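You operate a simulated robot arm through the tools that you are given. There is no shell and no other tool.

Carry out the task below with a simulated robot arm. There is one attempt and no reset: what you move stays moved.

Task
Take the capped cylinder out of the jig and put everything back.
Fine: arm aside, caps on their marked plates, lock free, clamp drawn back, cylinder in the green tray.

It is judged by the outcome, as a careful person would: the job done as asked, and still so three seconds after it is handed in. It fails if anything else is knocked over, pushed out of place, dropped, spilled or broken. Lids that push on must go on centred and level and be pressed home; caps that screw on are set level and turned clockwise until they are tight.

Robot
A 7-joint arm with a two-finger parallel gripper, fixed in place. Base frame: the origin is on the floor under the middle of its stand, x ahead of it, y to its left, z up; the work surface is at about z = 86. Readings come in cm, rad, newtons and seconds.
It reaches about 147.9 cm from its shoulder. Its first joint turns from -2.897 to 2.897 rad. Payload 4.4 kg.
The tool frame sits at the grasp point between the pads (the TCP): z along the fingers, y along the line on which they close. The tips reach 2.3 cm beyond it. The gripper opens to 9.4 cm. The fingers are 3.8 cm wide and 1 cm thick; the gripper's body (5.4 by 9.6 cm) begins 3.9 cm behind the TCP.
Orientation is that of the tool frame in the base frame, as a unit quaternion [w, x, y, z]. With the fingers straight down and closing along the base's y, the tool's x points along the base's -x, its y along +y and its z along -z.

Tools
- The arm moves only by the tool nudge_tool. Its arguments are lists of equal length, an entry for each row: "translation": the shift along the tool's x, y, z in units of 30 mm (1.0 is 30 mm), a list of three; "turn": the turn, a rotation vector about the tool's x, y, z in units of 5 degrees (1.0 is 5 degrees), a list of three. In form: {"translation": [[tx, ty, tz], ...], "turn": [[wx, wy, wz], ...]}. A call has 1 to 20 rows; each row shifts and turns the commanded pose from where the row before left it, along the tool's axes as they then stand. "fingers" is the closure, from 0 (fully open) to 1 (shut), set as the call begins (left out, the last holds). A call with a number of a shift or a turn outside -1 to 1 is refused whole. A row lasts 0.2 s, in which the tool goes at most 5 cm and 0.15 rad; a call with a longer step from one row to the next is refused whole, and so is a gripper value outside its range. Where a pose cannot be reached the arm comes as near as it can. A force on the tool above 90 N (or 10 N above the force at the start of the call, whichever is more), or a blocked arm, ends the call early, and 0.2 s more pass. The fingers move at their own pace (about 7.2 cm/s each) and stop on an object; they squeeze with about 38 N. The grip force told is the motor's: it shows also when the fingers shut on nothing. Time passes only in rows, and 0.2 s behind the last, so rows that do not move let the fingers close. It gives the time, the measured TCP pose, the force on the tool (base axes), the opening and the grip force at its end, in the units of the frame above (readings bear some noise), with the torque about the TCP (base axes, N m) and any sound that the robot's microphone picked up.
- Cameras (640 x 400 px; columns grow to the right, rows downward): "scene" is fixed at [4.97, -49.82, 162.44]; the picture's right is [0.79, -0.61, 0.00], its down [-0.27, -0.36, -0.89] and it looks along [0.54, 0.71, -0.45] (base axes); focal length 326 px, centre (320, 200). "wrist" rides on the gripper at [8.6, 1.6, -7.5] in the tool frame; the picture's right is [-0.18, 0.98, 0.00], its down [-0.58, -0.11, -0.81] and it looks along [-0.79, -0.15, 0.59] (tool axes); focal length 243 px, centre (320, 200). There is no depth. A picture from a camera that has moved, and an enlarged one, comes with that camera's place and axes in the base frame and with its lens.
- capture(camera): a new picture of that camera. The clock stands still meanwhile.
- inspect(camera, box): a new picture of the part [left, top, right, bottom] of that camera's present view, enlarged. The clock stands still meanwhile.
- finish_job(): hands the job in; it is judged then, once.

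Nothing tells you positions but the pictures and the camera data. Unless the task says otherwise, let go and move clear before handing in.

The tools are called after "Emit:" as name(argument=value, ...) on one line, values as JSON. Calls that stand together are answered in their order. nudge_tool: Moves the arm, as the interface text tells. Its arguments: {"type":"object","properties":{"translation":{"type":"array"},"turn":{"type":"array"},"fingers":{"type":"number"}},"required":["translation","turn"]} The other tools are called the same way: capture (camera) takes a picture; inspect (camera, box) takes an enlarged picture of a part of a camera's view; finish_job () hands the job in.

At the start:

```text
time: 0.0
tcp_pos: [61.3, 40.73, 131.9]
orientation: [-0.001, 0.0, 1.0, 0.0]
force: [0.6, 0.3, -0.5]
torque: [0.01, 0.01, -0.02]
finger_gap: 9.4
gripper_force: 0.2
```

scene: 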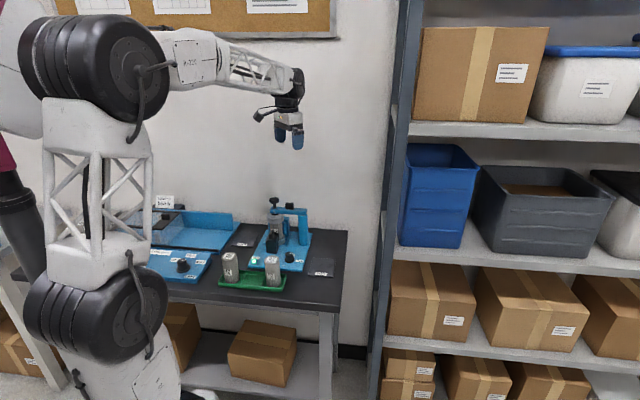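
wrist: 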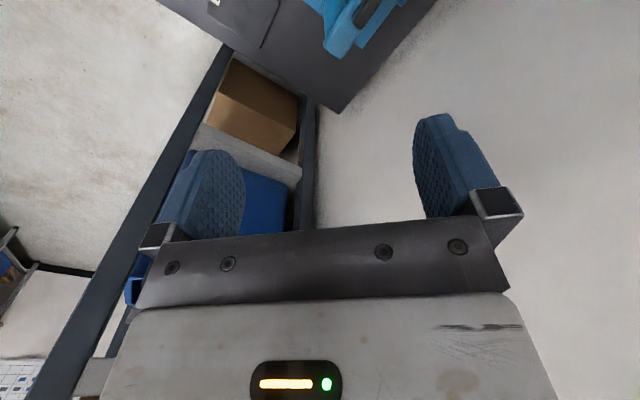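

I see a bench with a blue jig, a green tray with two cylinders, and the arm above it. First I'll look closer at the jig from both cameras.

Emit:
inspect(camera="scene", box=[210, 185, 350, 300])

Emit:
inspect(camera="scene", box=[110, 180, 350, 310])

Emit:
inspect(camera="scene", box=[245, 190, 325, 240])

```text
3.48 times, centred on (280, 242) of scene
camera zoom: at [4.97, -49.82, 162.44], right [0.79, -0.61, 0.0], down [-0.27, -0.36, -0.89], along [0.54, 0.71, -0.45], focal length 1136 px, centre (459, 52)
```

zoom: 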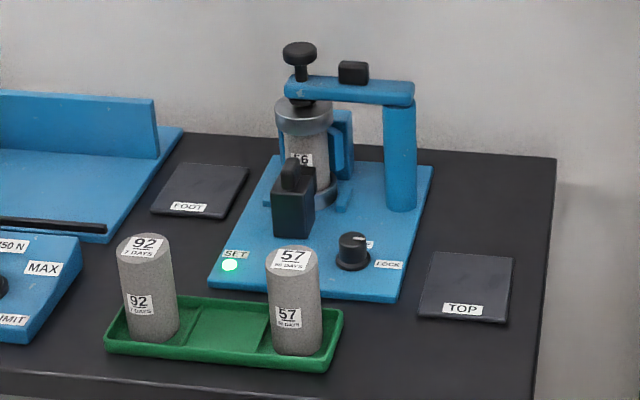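

```text
2.67 times, centred on (230, 245) of scene
camera zoom: at [4.97, -49.82, 162.44], right [0.79, -0.61, 0.0], down [-0.27, -0.36, -0.89], along [0.54, 0.71, -0.45], focal length 871 px, centre (560, 80)
```

zoom: 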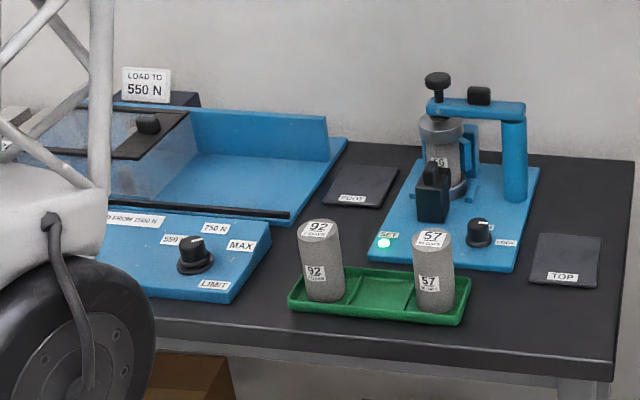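

```text
8.00 times, centred on (285, 215) of scene
camera zoom: at [4.97, -49.82, 162.44], right [0.79, -0.61, 0.0], down [-0.27, -0.36, -0.89], along [0.54, 0.71, -0.45], focal length 2612 px, centre (600, 80)
```

zoom: 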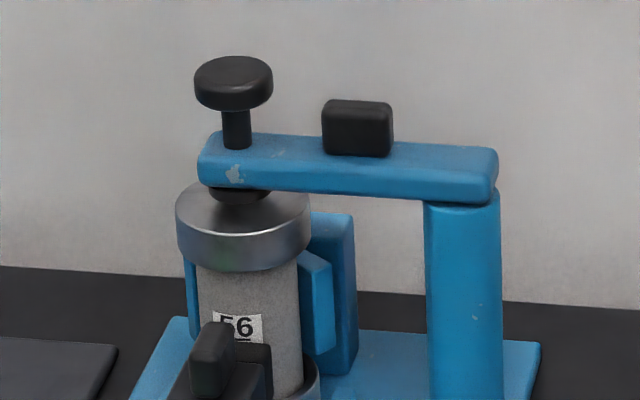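

The jig stands turned about 45° to the base: the swing arm is over the capped cylinder, with a dial lock at the front right and a black clamp at the front. I'll turn the gripper to face the jig and back off for a close wrist-camera view.

Emit:
nudge_tool(translation=[[0, 0, 0], [0, 0, 0], [0, 0, 0], [0, 0, 0], [0, 0, 0], [0, 0, 0], [0, 0, 0], [0, 0, 0], [0, 0, 0], [1, 0.25, 0.3], [1, 0.25, 0.3], [1, 0.25, 0.3], [1, 0.25, 0.3], [1, 0.25, 0.3], [1, 0.25, 0.3], [0, 0, 0]], turn=[[0, 0, -1], [0, 0, -1], [0, 0, -1], [0, 0, -1], [0, 0, -1], [0, 0, -1], [0, 0, -1], [0, 0, -1], [0, 0, -1], [0, 0, 0], [0, 0, 0], [0, 0, 0], [0, 0, 0], [0, 0, 0], [0, 0, 0], [0, 0, 0]], fingers=0)

```text
time: 3.4
tcp_pos: [44.94, 31.18, 126.49]
orientation: [0.0, -0.383, 0.924, 0.0]
force: [-0.1, 0.8, 0.5]
torque: [0.0, -0.04, 0.01]
finger_gap: 9.39
gripper_force: 0.0
```

The arm went where I expected. Now I'll look at the jig from here.

Emit:
capture(camera="wrist")

Emit:
capture(camera="scene")

```text
taken
camera wrist: at [37.84, 26.1, 133.93], right [-0.56, 0.83, 0.0], down [0.49, 0.33, 0.81], along [0.67, 0.46, -0.59], focal length 243 px, centre (320, 200)
```

wrist: 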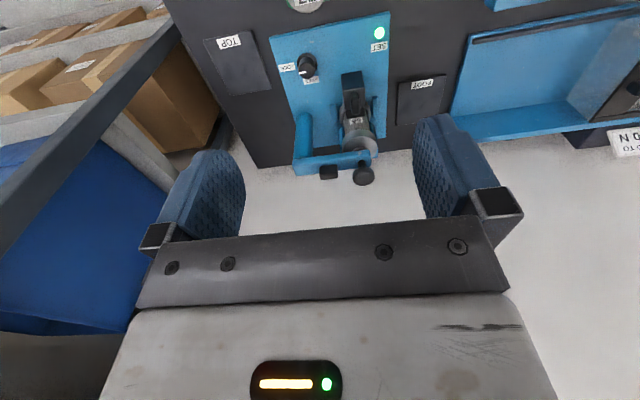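

```text
taken
```

scene: 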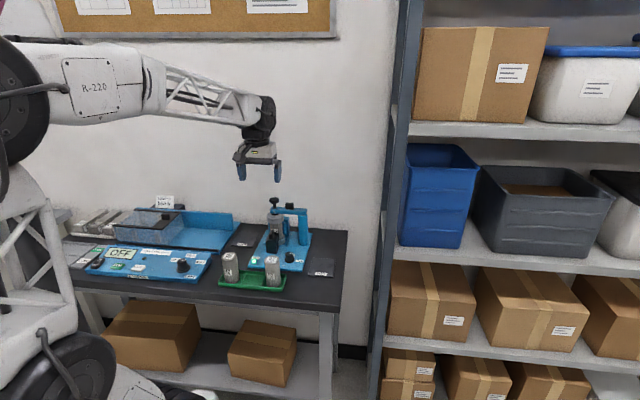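

Emit:
inspect(camera="wrist", box=[180, 0, 480, 190])

Emit:
inspect(camera="wrist", box=[270, 20, 400, 110])

Emit:
inspect(camera="wrist", box=[280, 90, 410, 190])

Emit:
inspect(camera="scene", box=[60, 190, 240, 300])

```text
2.11 times, centred on (330, 95) of wrist
camera zoom: at [37.84, 26.1, 133.93], right [-0.56, 0.83, 0.0], down [0.49, 0.33, 0.81], along [0.67, 0.46, -0.59], focal length 511 px, centre (299, 421)
```

zoom: 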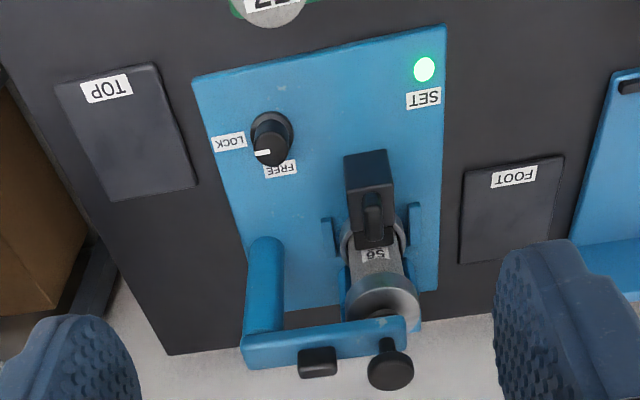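

```text
4.44 times, centred on (335, 65) of wrist
camera zoom: at [37.84, 26.1, 133.93], right [-0.56, 0.83, 0.0], down [0.49, 0.33, 0.81], along [0.67, 0.46, -0.59], focal length 1078 px, centre (253, 800)
```

zoom: 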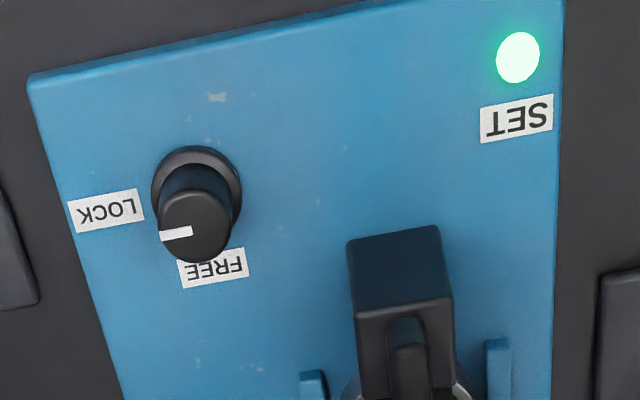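

```text
4.00 times, centred on (345, 140) of wrist
camera zoom: at [37.84, 26.1, 133.93], right [-0.56, 0.83, 0.0], down [0.49, 0.33, 0.81], along [0.67, 0.46, -0.59], focal length 970 px, centre (220, 440)
```

zoom: 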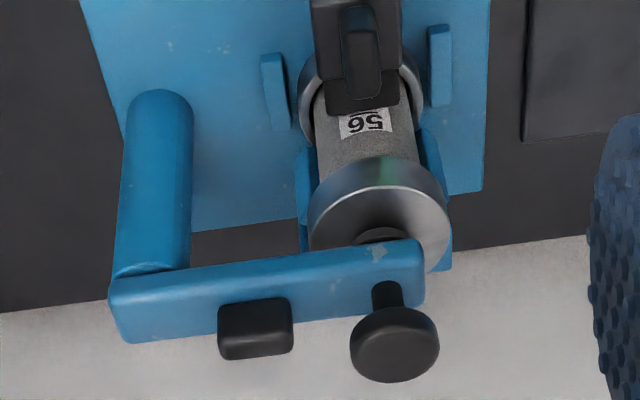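

```text
3.56 times, centred on (150, 245) of scene
camera zoom: at [4.97, -49.82, 162.44], right [0.79, -0.61, 0.0], down [-0.27, -0.36, -0.89], along [0.54, 0.71, -0.45], focal length 1161 px, centre (924, 40)
```

zoom: 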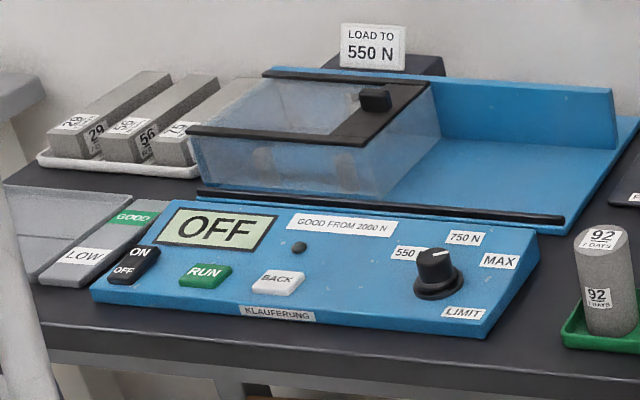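

The lock dial points at LOCK, with FREE behind it. The jig sits at about 45°, with the dial near (56.5, 36) and the stack near (58, 49). I'll go above the dial for a closer view before touching it.

Emit:
nudge_tool(translation=[[-0.65, -0.26, 1], [-0.65, -0.26, 1], [-0.65, -0.26, 1], [-0.65, -0.26, 1], [-0.65, -0.26, 1], [-0.65, -0.26, 1], [0, 0, 0]], turn=[[0, 0, 0], [0, 0, 0], [0, 0, 0], [0, 0, 0], [0, 0, 0], [0, 0, 0], [0, 0, 0]])

Emit:
capture(camera="wrist")

Emit:
inspect(camera="scene", box=[220, 150, 360, 300])

```text
time: 5.0
tcp_pos: [56.91, 36.14, 108.28]
orientation: [0.001, -0.383, 0.924, 0.001]
force: [0.5, 1.1, 0.2]
torque: [-0.01, 0.0, 0.01]
finger_gap: 9.43
gripper_force: 0.0
```

```text
taken
camera wrist: at [49.8, 31.01, 115.74], right [-0.56, 0.83, 0.0], down [0.49, 0.33, 0.81], along [0.67, 0.46, -0.59], focal length 243 px, centre (320, 200)
```

wrist: 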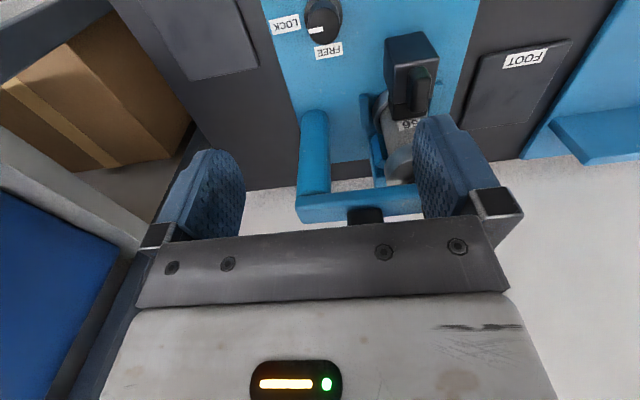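

```text
2.67 times, centred on (290, 225) of scene
camera zoom: at [4.97, -49.82, 162.44], right [0.79, -0.61, 0.0], down [-0.27, -0.36, -0.89], along [0.54, 0.71, -0.45], focal length 871 px, centre (400, 133)
```

zoom: 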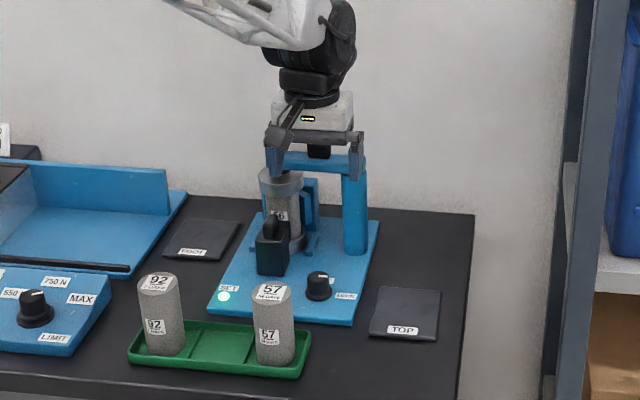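

The dial is at the top edge of the wrist view. I'll enlarge it and the clamp to fix their positions.

Emit:
inspect(camera="wrist", box=[250, 0, 410, 100])

Emit:
inspect(camera="wrist", box=[350, 20, 470, 100])

Emit:
inspect(camera="scene", box=[255, 215, 335, 265])

```text
4.00 times, centred on (330, 50) of wrist
camera zoom: at [49.8, 31.01, 115.74], right [-0.56, 0.83, 0.0], down [0.49, 0.33, 0.81], along [0.67, 0.46, -0.59], focal length 970 px, centre (280, 800)
```

zoom: 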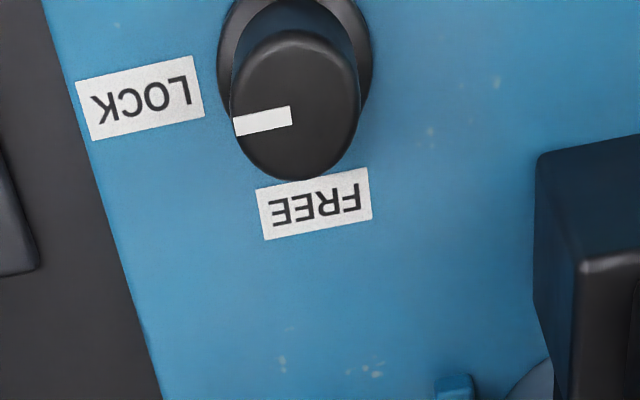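

```text
5.00 times, centred on (410, 60) of wrist
camera zoom: at [49.8, 31.01, 115.74], right [-0.56, 0.83, 0.0], down [0.49, 0.33, 0.81], along [0.67, 0.46, -0.59], focal length 1213 px, centre (-130, 900)
```

zoom: 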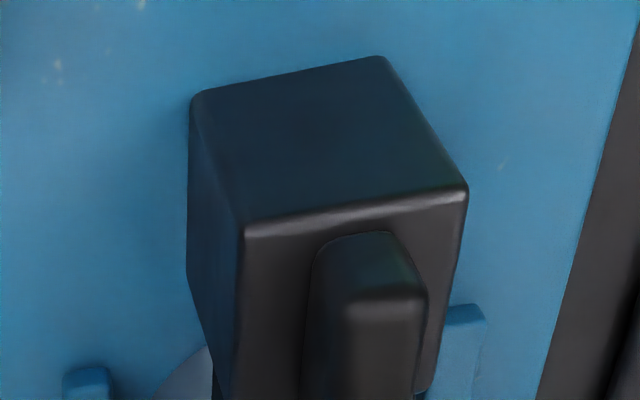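

```text
8.00 times, centred on (295, 240) of scene
camera zoom: at [4.97, -49.82, 162.44], right [0.79, -0.61, 0.0], down [-0.27, -0.36, -0.89], along [0.54, 0.71, -0.45], focal length 2612 px, centre (520, -120)
```

zoom: 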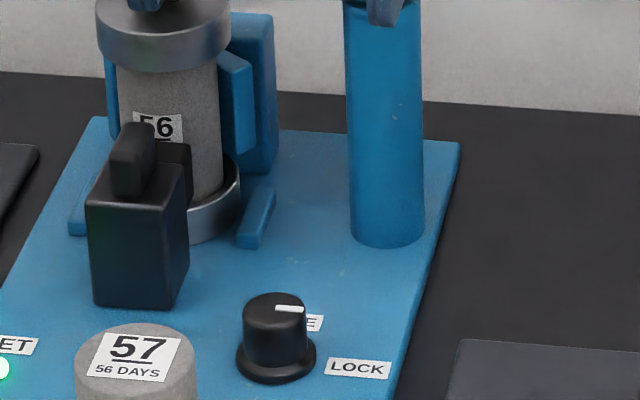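

The dial top is at about (56.6, 36.3, 89.5), with a 3 cm diameter. I'll pre-turn the gripper 45° clockwise so the grip can sweep 90° to FREE, half close the fingers, and come down to just above the dial.

Emit:
nudge_tool(translation=[[0, 0, 0], [0, 0, 0], [0, 0, 0], [0, 0, 0], [0, 0, 0], [0, 0, 0], [0, 0, 0], [0, 0, 0], [0, 0, 0], [0.09, 0.04, 0.8], [0, 0, 0.8], [0, 0, 0.8], [0, 0, 0.8], [0, 0, 0.8], [0, 0, 0.8], [0, 0, 0]], turn=[[0, 0, 1], [0, 0, 1], [0, 0, 1], [0, 0, 1], [0, 0, 1], [0, 0, 1], [0, 0, 1], [0, 0, 1], [0, 0, 1], [0, 0, 0], [0, 0, 0], [0, 0, 0], [0, 0, 0], [0, 0, 0], [0, 0, 0], [0, 0, 0]], fingers=0.4)

Emit:
capture(camera="wrist")

Emit:
inspect(camera="scene", box=[230, 180, 350, 270])

```text
time: 8.4
tcp_pos: [56.55, 36.23, 94.21]
orientation: [0.001, 0.001, 1.0, 0.0]
force: [0.4, 0.1, 0.3]
torque: [-0.04, -0.01, 0.01]
finger_gap: 5.61
gripper_force: 0.1
```

```text
taken
camera wrist: at [48.15, 37.77, 101.53], right [0.18, 0.98, 0.0], down [0.58, -0.11, 0.81], along [0.79, -0.15, -0.59], focal length 243 px, centre (320, 200)
```

wrist: 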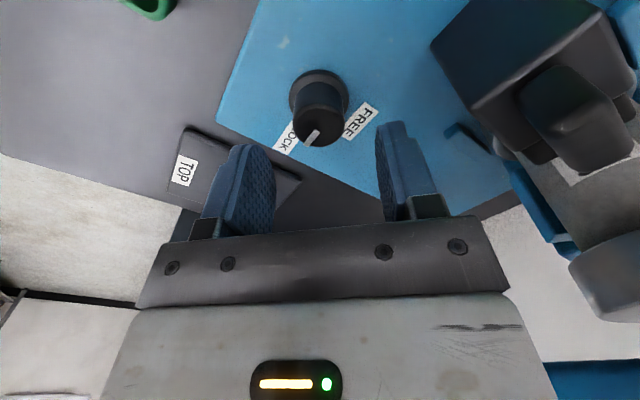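

```text
4.44 times, centred on (290, 225) of scene
camera zoom: at [4.97, -49.82, 162.44], right [0.79, -0.61, 0.0], down [-0.27, -0.36, -0.89], along [0.54, 0.71, -0.45], focal length 1451 px, centre (453, 89)
```

zoom: 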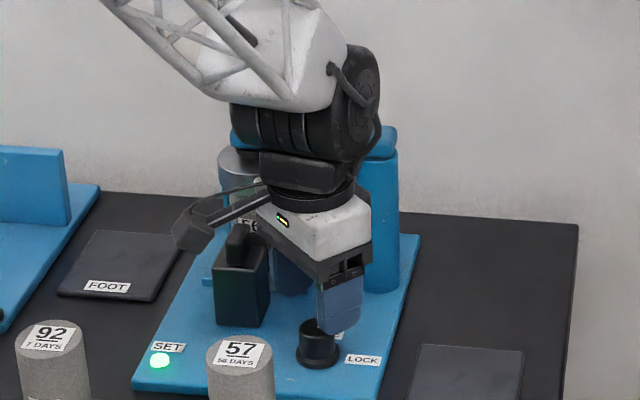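

The dial sits about 0.5 cm ahead of the TCP. I'll correct for that, lower most of the way, and check again.

Emit:
nudge_tool(translation=[[-0.15, -0.04, 0], [0, 0, 0.45], [0, 0, 0.45], [0, 0, 0]], turn=[[0, 0, 0], [0, 0, 0], [0, 0, 0], [0, 0, 0]])

Emit:
inspect(camera="wrist", box=[200, 60, 460, 220])

Emit:
inspect(camera="scene", box=[270, 220, 330, 270])

```text
time: 9.4
tcp_pos: [57.1, 36.19, 91.41]
orientation: [0.0, 0.0, 1.0, 0.0]
force: [-0.1, 0.1, 1.4]
torque: [0.0, -0.01, 0.0]
finger_gap: 5.66
gripper_force: 0.0
```

```text
2.46 times, centred on (330, 140) of wrist
camera zoom: at [48.5, 37.66, 98.88], right [0.18, 0.98, 0.0], down [0.58, -0.11, 0.81], along [0.79, -0.15, -0.59], focal length 597 px, centre (295, 348)
```

zoom: 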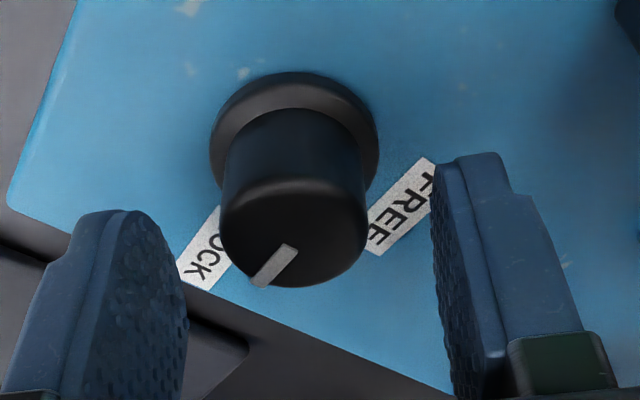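

```text
8.00 times, centred on (300, 245) of scene
camera zoom: at [4.97, -49.82, 162.44], right [0.79, -0.61, 0.0], down [-0.27, -0.36, -0.89], along [0.54, 0.71, -0.45], focal length 2612 px, centre (480, -160)
```

zoom: 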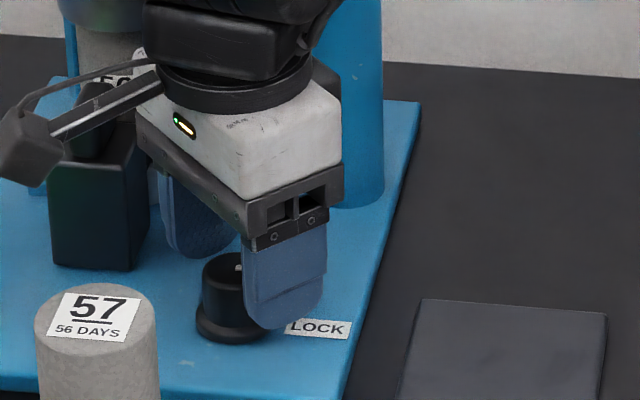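

The dial is centred under the gripper. I'll lower to grip depth and close on it.

Emit:
nudge_tool(translation=[[0.03, 0, 0.19], [0, 0, 0.18], [0, 0, 0]], turn=[[0, 0, 0], [0, 0, 0], [0, 0, 0]])

Emit:
nudge_tool(translation=[[0, 0, 0], [0, 0, 0], [0, 0, 0], [0, 0, 0]], turn=[[0, 0, 0], [0, 0, 0], [0, 0, 0], [0, 0, 0]], fingers=1)

Emit:
inspect(camera="wrist", box=[200, 60, 460, 220])

```text
time: 10.2
tcp_pos: [56.94, 36.19, 90.17]
orientation: [0.0, -0.001, 1.0, 0.0]
force: [0.0, 0.7, 0.8]
torque: [-0.02, 0.01, 0.01]
finger_gap: 5.63
gripper_force: 0.0
```

```text
time: 11.2
tcp_pos: [57.04, 36.28, 90.31]
orientation: [0.001, -0.001, 1.0, 0.0]
force: [0.0, 31.7, -7.8]
torque: [-0.14, -0.26, -0.2]
finger_gap: 2.98
gripper_force: 44.9
```

```text
2.46 times, centred on (330, 140) of wrist
camera zoom: at [48.48, 37.72, 97.69], right [0.18, 0.98, 0.0], down [0.58, -0.11, 0.81], along [0.79, -0.15, -0.59], focal length 597 px, centre (295, 348)
```

zoom: 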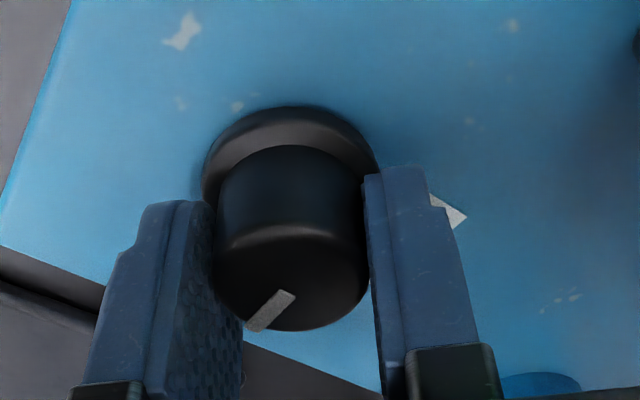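

I have the dial, but the grip is slightly off centre, giving a side load of about 32 N. I'll ease the tool sideways to relieve it before turning.

Emit:
nudge_tool(translation=[[0, 0.04, 0], [0, 0, 0]], turn=[[0, 0, 0], [0, 0, 0]])

```text
time: 11.8
tcp_pos: [56.95, 36.29, 90.35]
orientation: [-0.001, 0.0, 1.0, 0.0]
force: [1.1, 12.2, -20.1]
torque: [0.77, -0.83, -0.04]
finger_gap: 2.98
gripper_force: 44.9
```

The side load has dropped. Now I'll turn the dial counter-clockwise toward FREE in a small first step and watch the torque.

Emit:
nudge_tool(translation=[[0, 0.015, 0], [0, 0, 0], [0, 0, 0], [0, 0, 0]], turn=[[0, 0, 0], [0, 0, -1], [0, 0, -1], [0, 0, 0]])

Emit:
inspect(camera="wrist", box=[200, 60, 460, 220])

```text
time: 12.8
tcp_pos: [57.03, 36.31, 90.29]
orientation: [-0.001, -0.087, 0.996, 0.0]
force: [5.8, 2.1, -15.5]
torque: [0.41, 0.59, 0.0]
finger_gap: 3.01
gripper_force: 44.4
```

```text
2.46 times, centred on (330, 140) of wrist
camera zoom: at [48.33, 36.28, 97.7], right [0.01, 1.0, 0.0], down [0.59, -0.01, 0.81], along [0.81, -0.01, -0.59], focal length 597 px, centre (295, 348)
```

zoom: 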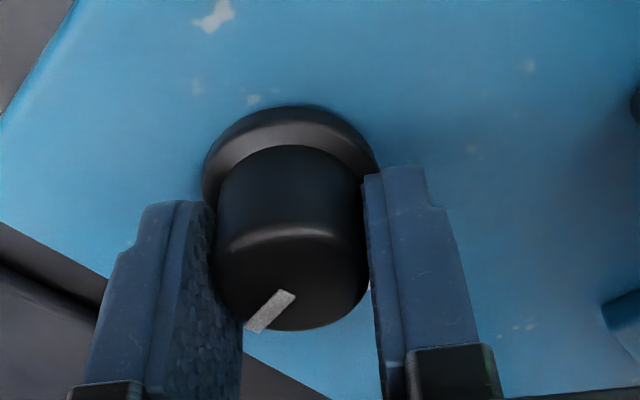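

The dial turns along with the gripper and little torque. I'll continue in steps.

Emit:
nudge_tool(translation=[[0, 0, 0], [0, 0, 0], [0, 0, 0], [0, 0, 0], [0, 0, 0], [0, 0, 0], [0, 0, 0], [0, 0, 0], [0, 0, 0]], turn=[[0, 0, -1], [0, 0, -1], [0, 0, -1], [0, 0, -1], [0, 0, -1], [0, 0, -1], [0, 0, -1], [0, 0, -1], [0, 0, 0]])

Emit:
inspect(camera="scene", box=[230, 180, 350, 270])

```text
time: 14.1
tcp_pos: [56.96, 36.61, 90.32]
orientation: [0.0, -0.308, 0.952, 0.002]
force: [-16.3, 25.7, -1.7]
torque: [-0.16, -0.18, -0.15]
finger_gap: 3.02
gripper_force: 44.8
stopped in row 6: the force on the tool passed its limit at 94 N (the readings are from after the stop); the commanded pose is now the measured one
```

```text
4.44 times, centred on (290, 225) of scene
camera zoom: at [4.97, -49.82, 162.44], right [0.79, -0.61, 0.0], down [-0.27, -0.36, -0.89], along [0.54, 0.71, -0.45], focal length 1451 px, centre (453, 89)
```

zoom: 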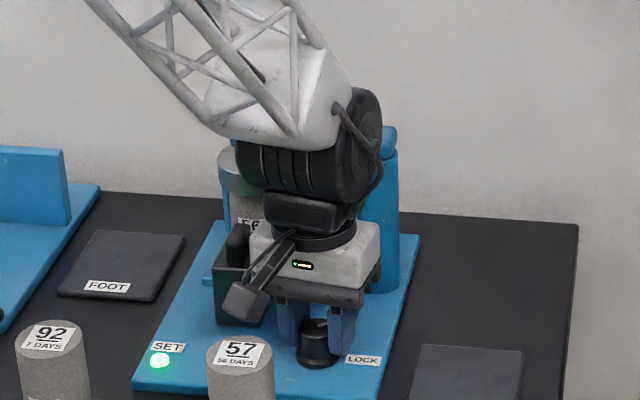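

The force limit tripped because the grip axis is about 0.5 cm off the dial's true axis, which I now put near (56.5, 36.3). I'll open a little, re-centre, and regrip; the dial keeps its angle.

Emit:
nudge_tool(translation=[[0, 0, 0], [0, 0, 0], [0, 0, 0]], turn=[[0, 0, 0], [0, 0, 0], [0, 0, 0]], fingers=0.5)

Emit:
inspect(camera="wrist", box=[200, 60, 460, 220])

```text
time: 14.9
tcp_pos: [56.95, 36.52, 90.42]
orientation: [-0.001, -0.308, 0.951, 0.0]
force: [-0.5, 0.9, 0.9]
torque: [-0.02, 0.02, -0.01]
finger_gap: 4.69
gripper_force: 0.0
```

```text
2.46 times, centred on (330, 140) of wrist
camera zoom: at [49.16, 32.58, 97.72], right [-0.43, 0.9, 0.0], down [0.54, 0.25, 0.81], along [0.73, 0.34, -0.59], focal length 597 px, centre (295, 348)
```

zoom: 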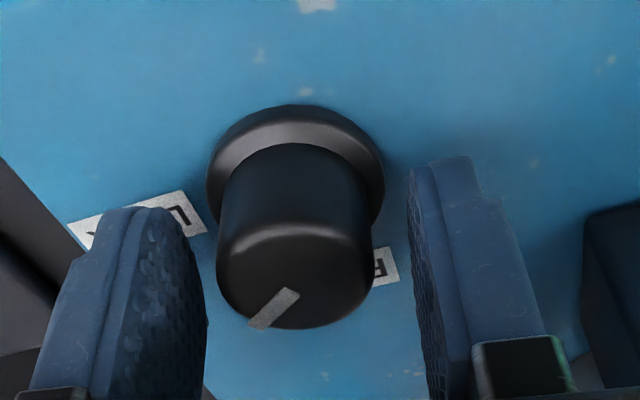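

With the fingers open there is no contact force, so only the centring was off. I'll shift 0.35 cm along the tool's x and regrip.

Emit:
nudge_tool(translation=[[0.117, 0, 0.03], [0, 0, 0]], turn=[[0, 0, 0], [0, 0, 0]])

Emit:
nudge_tool(translation=[[0, 0, 0], [0, 0, 0], [0, 0, 0], [0, 0, 0]], turn=[[0, 0, 0], [0, 0, 0], [0, 0, 0], [0, 0, 0]], fingers=1)

Emit:
nudge_tool(translation=[[0, 0, 0], [0, 0, 0], [0, 0, 0]], turn=[[0, 0, -1], [0, 0, -1], [0, 0, 0]])

```text
time: 15.5
tcp_pos: [56.77, 36.31, 90.19]
orientation: [-0.001, -0.308, 0.951, 0.001]
force: [0.3, 0.7, 0.0]
torque: [0.06, -0.02, 0.02]
finger_gap: 4.69
gripper_force: 0.1
```

```text
time: 16.5
tcp_pos: [56.64, 36.36, 90.21]
orientation: [0.0, -0.308, 0.951, 0.0]
force: [-28.2, 35.4, 9.7]
torque: [-0.25, -0.05, -0.09]
finger_gap: 2.93
gripper_force: 45.8
```

```text
time: 17.3
tcp_pos: [56.72, 36.41, 90.18]
orientation: [0.0, -0.39, 0.921, 0.001]
force: [-57.1, 51.4, 37.2]
torque: [0.12, 0.82, -0.12]
finger_gap: 3.0
gripper_force: 44.9
```

The sideways load is rising along the grip axis, so I'll shift the tool that way in small steps and see how the force responds.

Emit:
nudge_tool(translation=[[0, 0.08, 0.0], [0, 0, 0]], turn=[[0, 0, 0], [0, 0, 0]])

```text
time: 17.9
tcp_pos: [56.58, 36.46, 90.17]
orientation: [0.001, -0.389, 0.921, 0.0]
force: [-19.1, -6.7, 48.2]
torque: [-0.89, 0.05, 0.0]
finger_gap: 3.0
gripper_force: 44.9
```

Side load is now small, but there is an upward push of 48 N. I'll raise the tool a millimetre and move slightly along its x.

Emit:
nudge_tool(translation=[[0.03, 0.015, -0.04], [0, 0, 0]], turn=[[0, 0, 0], [0, 0, 0]])

```text
time: 18.5
tcp_pos: [56.56, 36.26, 90.27]
orientation: [-0.001, -0.39, 0.921, 0.001]
force: [44.0, -37.2, -0.3]
torque: [0.09, -1.01, 0.04]
finger_gap: 2.96
gripper_force: 45.1
```

The alignment is stiff and sub-millimetre. I'll soften the grip by commanding a closure only just below the dial's diameter, and check the load.

Emit:
nudge_tool(translation=[[0, -0.01, 0], [0, 0, 0]], turn=[[0, 0, 0], [0, 0, 0]], fingers=0.7)

```text
time: 19.1
tcp_pos: [56.52, 36.43, 90.19]
orientation: [-0.002, -0.389, 0.921, 0.0]
force: [58.2, -66.4, -20.0]
torque: [0.14, -1.06, 0.07]
finger_gap: 2.95
gripper_force: 45.0
```

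The load has swung to the other side, so I overshot. I'll go back about half of that shift.

Emit:
nudge_tool(translation=[[0, -0.04, 0], [0, 0, 0], [0, 0, 0]], turn=[[0, 0, 0], [0, 0, 0], [0, 0, 0]])

```text
time: 19.9
tcp_pos: [56.58, 36.37, 90.15]
orientation: [-0.002, -0.389, 0.921, 0.0]
force: [39.7, -46.8, -38.8]
torque: [-0.42, -0.18, 0.05]
finger_gap: 2.96
gripper_force: 44.7
```

The reading may still be settling. I'll wait without moving to see the steady load.

Emit:
nudge_tool(translation=[[0, 0, 0], [0, 0, 0], [0, 0, 0], [0, 0, 0], [0, 0, 0]], turn=[[0, 0, 0], [0, 0, 0], [0, 0, 0], [0, 0, 0], [0, 0, 0]])

```text
time: 21.1
tcp_pos: [56.61, 36.34, 90.37]
orientation: [-0.002, -0.39, 0.921, 0.0]
force: [14.4, -44.7, -34.8]
torque: [-0.5, -0.1, 0.06]
finger_gap: 2.94
gripper_force: 45.4
```

Emit:
nudge_tool(translation=[[0.01, -0.02, 0.02], [0, 0, 0], [0, 0, 0], [0, 0, 0]], turn=[[0, 0, 0], [0, 0, 0], [0, 0, 0], [0, 0, 0]])

```text
time: 22.1
tcp_pos: [56.55, 36.38, 90.39]
orientation: [0.0, -0.39, 0.921, 0.001]
force: [-9.7, -13.4, -15.7]
torque: [-0.7, 0.47, -0.03]
finger_gap: 2.95
gripper_force: 44.8
```

The load is nearly zero now, so the tool is centred on the dial axis. I'll continue turning.

Emit:
nudge_tool(translation=[[0, 0, 0], [0, 0, 0], [0, 0, 0], [0, 0, 0], [0, 0, 0]], turn=[[0, 0, -0.8], [0, 0, -0.8], [0, 0, -0.8], [0, 0, -0.8], [0, 0, 0]])

```text
time: 23.3
tcp_pos: [56.58, 36.37, 90.41]
orientation: [0.0, -0.514, 0.858, 0.001]
force: [-25.6, 9.9, -1.7]
torque: [-1.09, 0.65, 0.0]
finger_gap: 2.92
gripper_force: 45.0
```

Emit:
nudge_tool(translation=[[0, 0.015, 0], [0, 0, 0], [0, 0, 0], [0, 0, 0], [0, 0, 0]], turn=[[0, 0, -0.8], [0, 0, -0.8], [0, 0, -0.8], [0, 0, -0.8], [0, 0, 0]])

Emit:
inspect(camera="wrist", box=[200, 60, 460, 220])

Emit:
inspect(camera="scene", box=[230, 180, 350, 270])

```text
time: 24.5
tcp_pos: [56.51, 36.32, 90.29]
orientation: [0.0, -0.629, 0.778, 0.0]
force: [-19.5, 46.2, -8.4]
torque: [0.4, -0.08, -0.02]
finger_gap: 2.96
gripper_force: 44.8
```

```text
2.46 times, centred on (330, 140) of wrist
camera zoom: at [53.27, 28.08, 97.74], right [-0.92, 0.39, 0.0], down [0.23, 0.55, 0.81], along [0.31, 0.74, -0.59], focal length 597 px, centre (295, 348)
```

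zoom: 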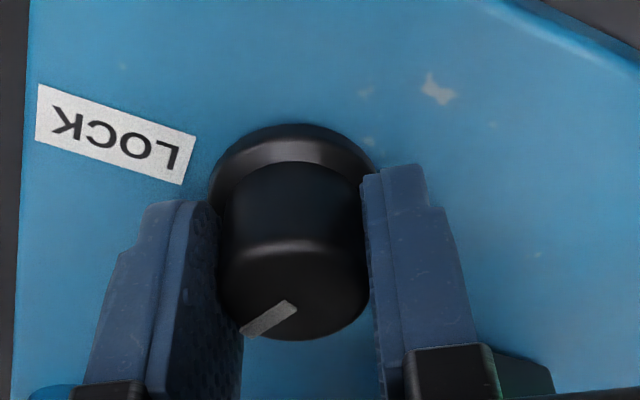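

```text
4.44 times, centred on (290, 225) of scene
camera zoom: at [4.97, -49.82, 162.44], right [0.79, -0.61, 0.0], down [-0.27, -0.36, -0.89], along [0.54, 0.71, -0.45], focal length 1451 px, centre (453, 89)
```

zoom: 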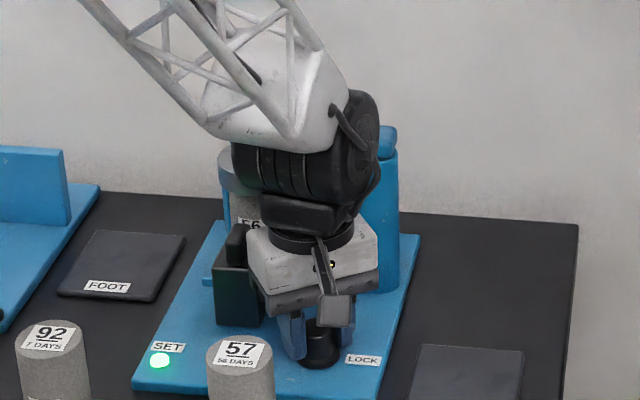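

The dial is following with a few degrees of slip. I'll go on to the FREE mark and ease the side load.

Emit:
nudge_tool(translation=[[0.03, 0.01, 0], [0, 0, 0], [0, 0, 0], [0, 0, 0], [0, 0, 0]], turn=[[0, 0, -0.8], [0, 0, -0.8], [0, 0, -0.8], [0, 0, -0.8], [0, 0, 0]])

Emit:
inspect(camera="wrist", box=[200, 60, 460, 220])

Emit:
inspect(camera="scene", box=[260, 225, 320, 270])

```text
time: 25.7
tcp_pos: [56.52, 36.09, 90.09]
orientation: [0.001, 0.731, -0.682, -0.001]
force: [13.6, -40.9, 1.1]
torque: [-0.54, -0.7, -0.02]
finger_gap: 2.99
gripper_force: 45.3
```

```text
2.46 times, centred on (330, 140) of wrist
camera zoom: at [55.62, 27.16, 97.62], right [-0.99, 0.12, 0.0], down [0.07, 0.59, 0.81], along [0.09, 0.8, -0.59], focal length 597 px, centre (295, 348)
```

zoom: 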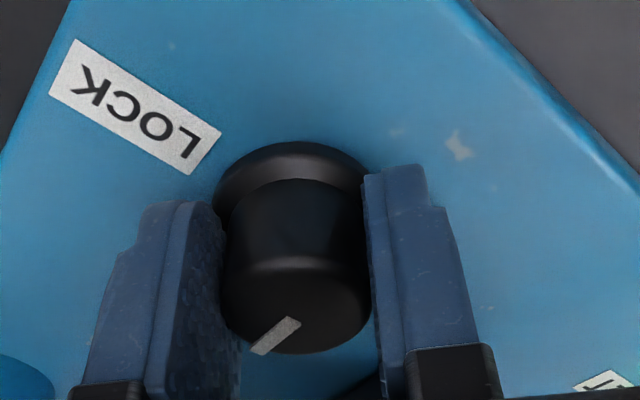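

```text
8.89 times, centred on (290, 248) of scene
camera zoom: at [4.97, -49.82, 162.44], right [0.79, -0.61, 0.0], down [-0.27, -0.36, -0.89], along [0.54, 0.71, -0.45], focal length 2903 px, centre (587, -222)
```

zoom: 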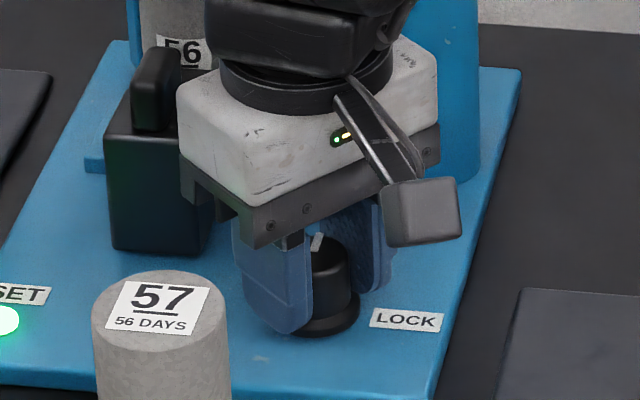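

The dial now points straight back at FREE, about 88–90° from LOCK. I'll let go, rise clear, and look.

Emit:
nudge_tool(translation=[[0, 0, 0], [0, 0, 0], [0, 0, -0.5], [0, 0, -1], [0, 0, -1], [0, 0, 0]], turn=[[0, 0, 0], [0, 0, 0], [0, 0, 0], [0, 0, 0], [0, 0, 0], [0, 0, 0]], fingers=0.45)

Emit:
capture(camera="wrist")

Emit:
inspect(camera="scene", box=[230, 180, 350, 270])

```text
time: 27.1
tcp_pos: [56.49, 36.34, 97.81]
orientation: [0.001, 0.731, -0.683, 0.0]
force: [-0.2, -1.0, -0.3]
torque: [0.01, -0.04, -0.01]
finger_gap: 5.21
gripper_force: 0.0
```

```text
taken
camera wrist: at [55.64, 27.41, 105.2], right [-0.99, 0.12, 0.0], down [0.07, 0.59, 0.81], along [0.09, 0.8, -0.59], focal length 243 px, centre (320, 200)
```

wrist: 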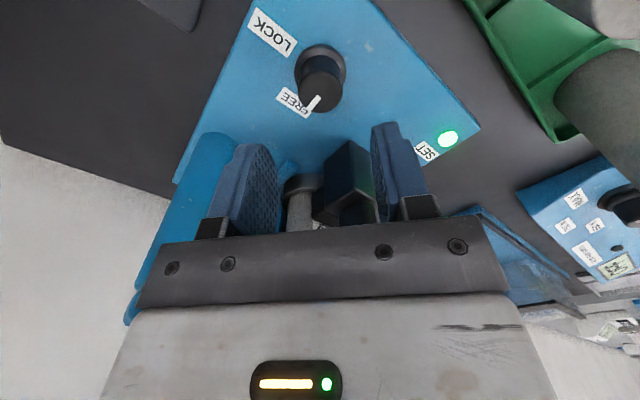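

```text
4.44 times, centred on (290, 225) of scene
camera zoom: at [4.97, -49.82, 162.44], right [0.79, -0.61, 0.0], down [-0.27, -0.36, -0.89], along [0.54, 0.71, -0.45], focal length 1451 px, centre (453, 89)
```

zoom: 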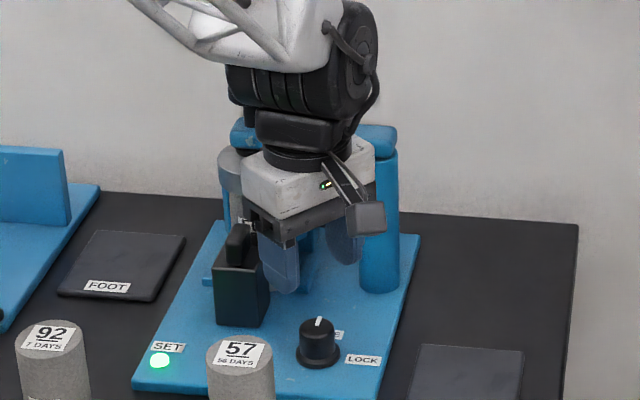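

The dial is on FREE. Next is the swing arm: I'll rise, square the gripper to the jig, and look at the arm's handle block.

Emit:
nudge_tool(translation=[[0, 0, -1], [0, 0, -1], [0, 0, -1], [0, 0, -1], [0, 0, -1], [0, 0, 0], [0, 0, 0], [0, 0, 0], [0, 0, 0], [0, 0, 0], [0, 0, 0], [0, 0, 0], [0, 0, 0], [0, 0, 0], [0, 0, 0], [0, 0, 0]], turn=[[0, 0, 0], [0, 0, 0], [0, 0, 0], [0, 0, 0], [0, 0, 0], [0, 0, 0.98], [0, 0, 0.98], [0, 0, 0.98], [0, 0, 0.98], [0, 0, 0.98], [0, 0, 0.98], [0, 0, 0.98], [0, 0, 0.98], [0, 0, 0.98], [0, 0, 0.98], [0, 0, 0]])

Emit:
capture(camera="wrist")

Emit:
inspect(camera="wrist", box=[210, 60, 470, 220])

Emit:
inspect(camera="scene", box=[230, 180, 350, 270])

```text
time: 30.5
tcp_pos: [56.49, 36.24, 112.8]
orientation: [-0.001, -0.381, 0.924, 0.001]
force: [0.0, 0.1, -0.7]
torque: [0.03, -0.01, -0.01]
finger_gap: 5.17
gripper_force: 0.0
```

```text
taken
camera wrist: at [49.42, 31.11, 120.15], right [-0.56, 0.83, 0.0], down [0.49, 0.33, 0.81], along [0.67, 0.45, -0.59], focal length 243 px, centre (320, 200)
```

wrist: 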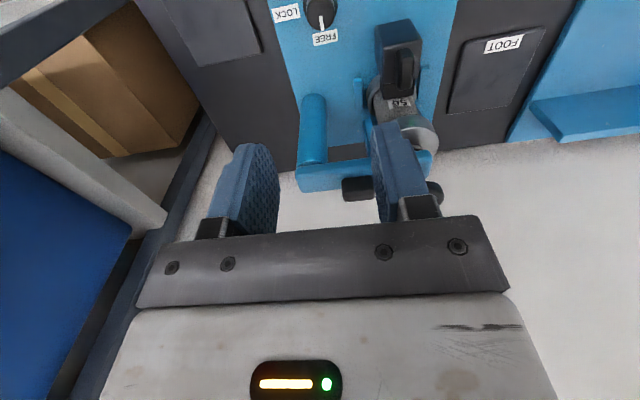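

```text
2.46 times, centred on (340, 140) of wrist
camera zoom: at [49.42, 31.11, 120.15], right [-0.56, 0.83, 0.0], down [0.49, 0.33, 0.81], along [0.67, 0.45, -0.59], focal length 597 px, centre (271, 348)
```

zoom: 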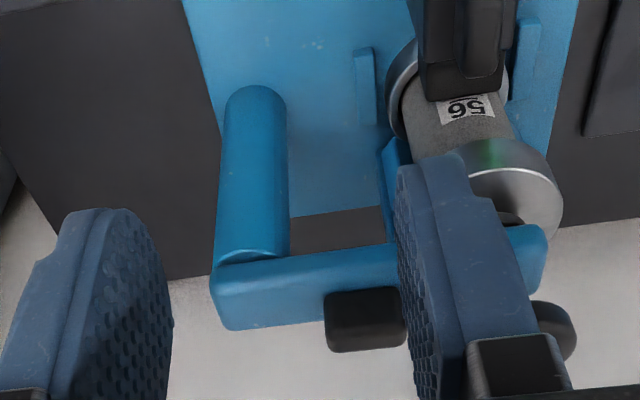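

```text
4.44 times, centred on (290, 225) of scene
camera zoom: at [4.97, -49.82, 162.44], right [0.79, -0.61, 0.0], down [-0.27, -0.36, -0.89], along [0.54, 0.71, -0.45], focal length 1451 px, centre (453, 89)
```

zoom: 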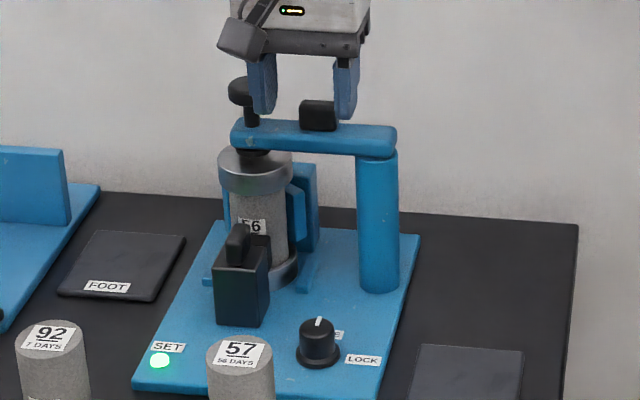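

The arm's pivot post is near p=17.4, q=76.4 in jig coordinates, and the bar runs to the left over the stack at about z=101–103. I'll close the fingers and set them in front of the bar's free end, clear of it, to find out which way it swings.

Emit:
nudge_tool(translation=[[-0.66, 0.7, 0], [-0.66, 0.7, 0], [-0.66, 0.7, 0], [0, 0, 0.73], [0, 0, 0.73], [0, 0, 0.73], [0, 0, 0.73], [0, 0, 0]], turn=[[0, 0, 0], [0, 0, 0], [0, 0, 0], [0, 0, 0], [0, 0, 0], [0, 0, 0], [0, 0, 0], [0, 0, 0]], fingers=1)

Emit:
capture(camera="wrist")

Emit:
inspect(camera="scene", box=[240, 170, 330, 240])

```text
time: 32.3
tcp_pos: [56.24, 44.82, 103.96]
orientation: [-0.001, -0.383, 0.924, 0.0]
force: [-0.7, -0.1, -0.9]
torque: [-0.02, -0.04, -0.02]
finger_gap: 0.0
gripper_force: 38.7
```

```text
taken
camera wrist: at [49.11, 39.67, 111.35], right [-0.56, 0.83, 0.0], down [0.49, 0.33, 0.81], along [0.67, 0.45, -0.59], focal length 243 px, centre (320, 200)
```

wrist: 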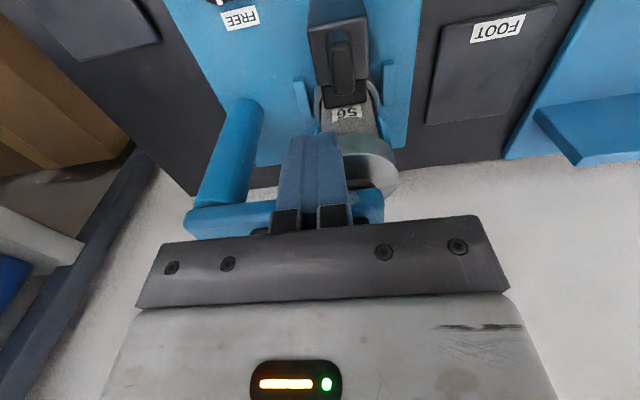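

```text
5.71 times, centred on (285, 205) of scene
camera zoom: at [4.97, -49.82, 162.44], right [0.79, -0.61, 0.0], down [-0.27, -0.36, -0.89], along [0.54, 0.71, -0.45], focal length 1866 px, centre (520, 171)
```

zoom: 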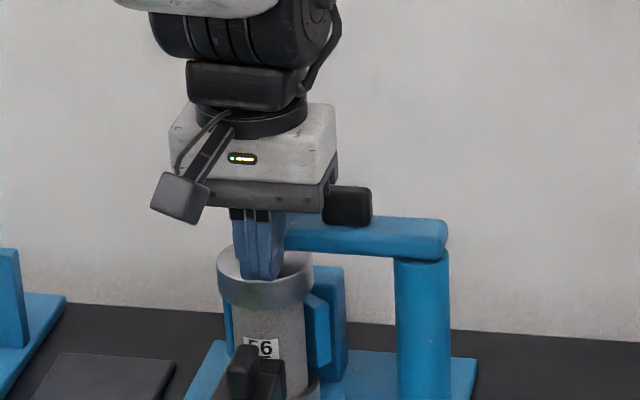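

The fingertips line up with the underside of the bar, so the bar is at about z=101.7–104.2 and the handle block above that. Pushing on the block is safer for clearance over the screw knob, so I'll move up and sideways in front of it.

Emit:
nudge_tool(translation=[[0, 0, -1], [0, 0, -1], [0, 0, -0.5], [0, -0.75, 0], [0, -0.75, 0], [0, 0, 0.6], [0, 0, 0.6], [0, 0, 0]], turn=[[0, 0, 0], [0, 0, 0], [0, 0, 0], [0, 0, 0], [0, 0, 0], [0, 0, 0], [0, 0, 0], [0, 0, 0]])

Emit:
capture(camera="wrist")

Emit:
inspect(camera="scene", box=[240, 170, 330, 240])

```text
time: 34.1
tcp_pos: [59.31, 41.56, 107.99]
orientation: [0.0, -0.382, 0.924, 0.001]
force: [0.4, 0.5, -0.4]
torque: [0.01, 0.02, 0.0]
finger_gap: 0.02
gripper_force: 38.7
```

```text
taken
camera wrist: at [52.2, 36.48, 115.45], right [-0.56, 0.83, 0.0], down [0.49, 0.33, 0.81], along [0.67, 0.45, -0.59], focal length 243 px, centre (320, 200)
```

wrist: 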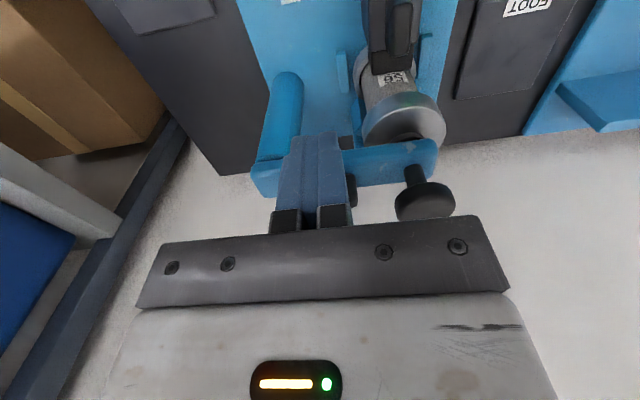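

```text
5.71 times, centred on (285, 205) of scene
camera zoom: at [4.97, -49.82, 162.44], right [0.79, -0.61, 0.0], down [-0.27, -0.36, -0.89], along [0.54, 0.71, -0.45], focal length 1866 px, centre (520, 171)
```

zoom: 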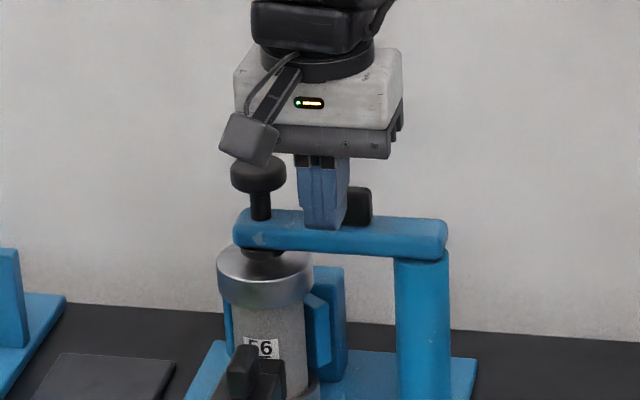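

Position looks right, with the fingers in front of the block. I'll lower about 1.1 cm and approach it slowly from the front.

Emit:
nudge_tool(translation=[[0, 0, 0.36], [-0.4, 0, 0], [-0.3, 0, 0], [0, 0, 0]], turn=[[0, 0, 0], [0, 0, 0], [0, 0, 0], [0, 0, 0]])

Emit:
nudge_tool(translation=[[-0.07, 0, 0], [-0.07, 0, 0], [0, 0, 0]], turn=[[0, 0, 0], [0, 0, 0], [0, 0, 0]])

Emit:
inspect(camera="scene", box=[240, 170, 330, 240])

Emit:
inspect(camera="wrist", box=[210, 60, 470, 220])

```text
time: 35.1
tcp_pos: [60.98, 42.97, 106.8]
orientation: [0.0, -0.382, 0.924, 0.001]
force: [0.7, -0.8, 0.1]
torque: [0.01, 0.03, 0.04]
finger_gap: 0.0
gripper_force: 38.1
```

```text
time: 35.9
tcp_pos: [61.11, 43.41, 106.81]
orientation: [0.0, -0.383, 0.924, 0.002]
force: [-0.3, 0.5, 0.5]
torque: [-0.02, 0.03, -0.02]
finger_gap: 0.0
gripper_force: 37.7
```

```text
5.71 times, centred on (285, 205) of scene
camera zoom: at [4.97, -49.82, 162.44], right [0.79, -0.61, 0.0], down [-0.27, -0.36, -0.89], along [0.54, 0.71, -0.45], focal length 1866 px, centre (520, 171)
```

zoom: 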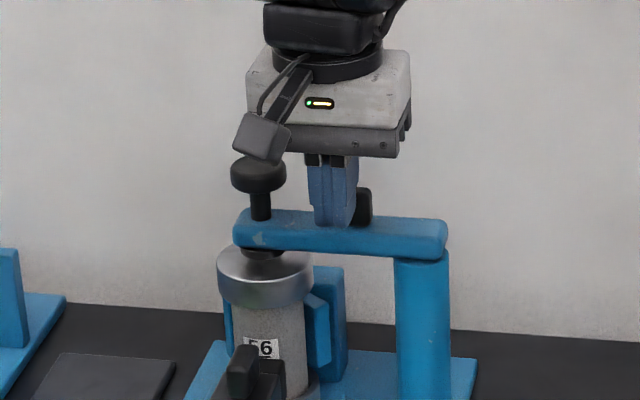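

```text
2.46 times, centred on (340, 140) of wrist
camera zoom: at [54.02, 38.29, 114.27], right [-0.56, 0.83, 0.0], down [0.49, 0.33, 0.81], along [0.67, 0.45, -0.59], focal length 597 px, centre (271, 348)
```

zoom: 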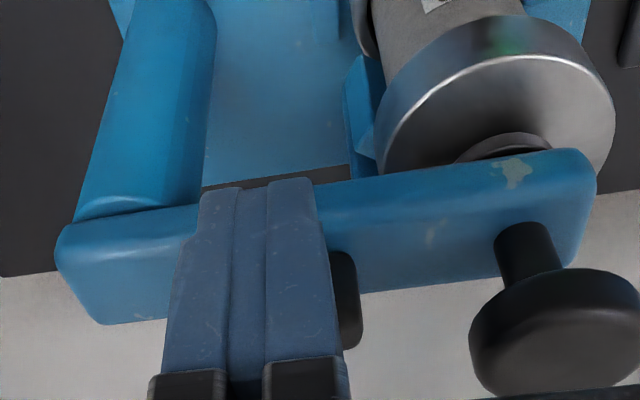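

No contact yet. I'll continue forward in 2 mm steps.

Emit:
nudge_tool(translation=[[-0.07, 0, 0], [-0.07, 0, 0], [0, 0, 0]], turn=[[0, 0, 0], [0, 0, 0], [0, 0, 0]])

Emit:
nudge_tool(translation=[[-0.07, 0, 0], [-0.07, 0, 0], [0, 0, 0]], turn=[[0, 0, 0], [0, 0, 0], [0, 0, 0]])

Emit:
nudge_tool(translation=[[-0.07, 0, 0], [-0.07, 0, 0], [0, 0, 0]], turn=[[0, 0, 0], [0, 0, 0], [0, 0, 0]])

```text
time: 36.7
tcp_pos: [61.45, 43.62, 106.76]
orientation: [-0.001, -0.382, 0.924, 0.001]
force: [0.1, 0.6, 0.0]
torque: [0.03, -0.03, 0.01]
finger_gap: 0.0
gripper_force: 37.5
```

```text
time: 37.5
tcp_pos: [61.72, 44.0, 106.66]
orientation: [-0.001, -0.382, 0.924, 0.001]
force: [-3.8, -1.4, -2.7]
torque: [-0.03, 0.05, 0.03]
finger_gap: 0.0
gripper_force: 38.2
```

```text
time: 38.3
tcp_pos: [62.16, 44.22, 106.84]
orientation: [0.0, -0.382, 0.924, 0.0]
force: [-1.7, -2.2, 2.8]
torque: [0.01, -0.01, 0.0]
finger_gap: 0.0
gripper_force: 37.7
```

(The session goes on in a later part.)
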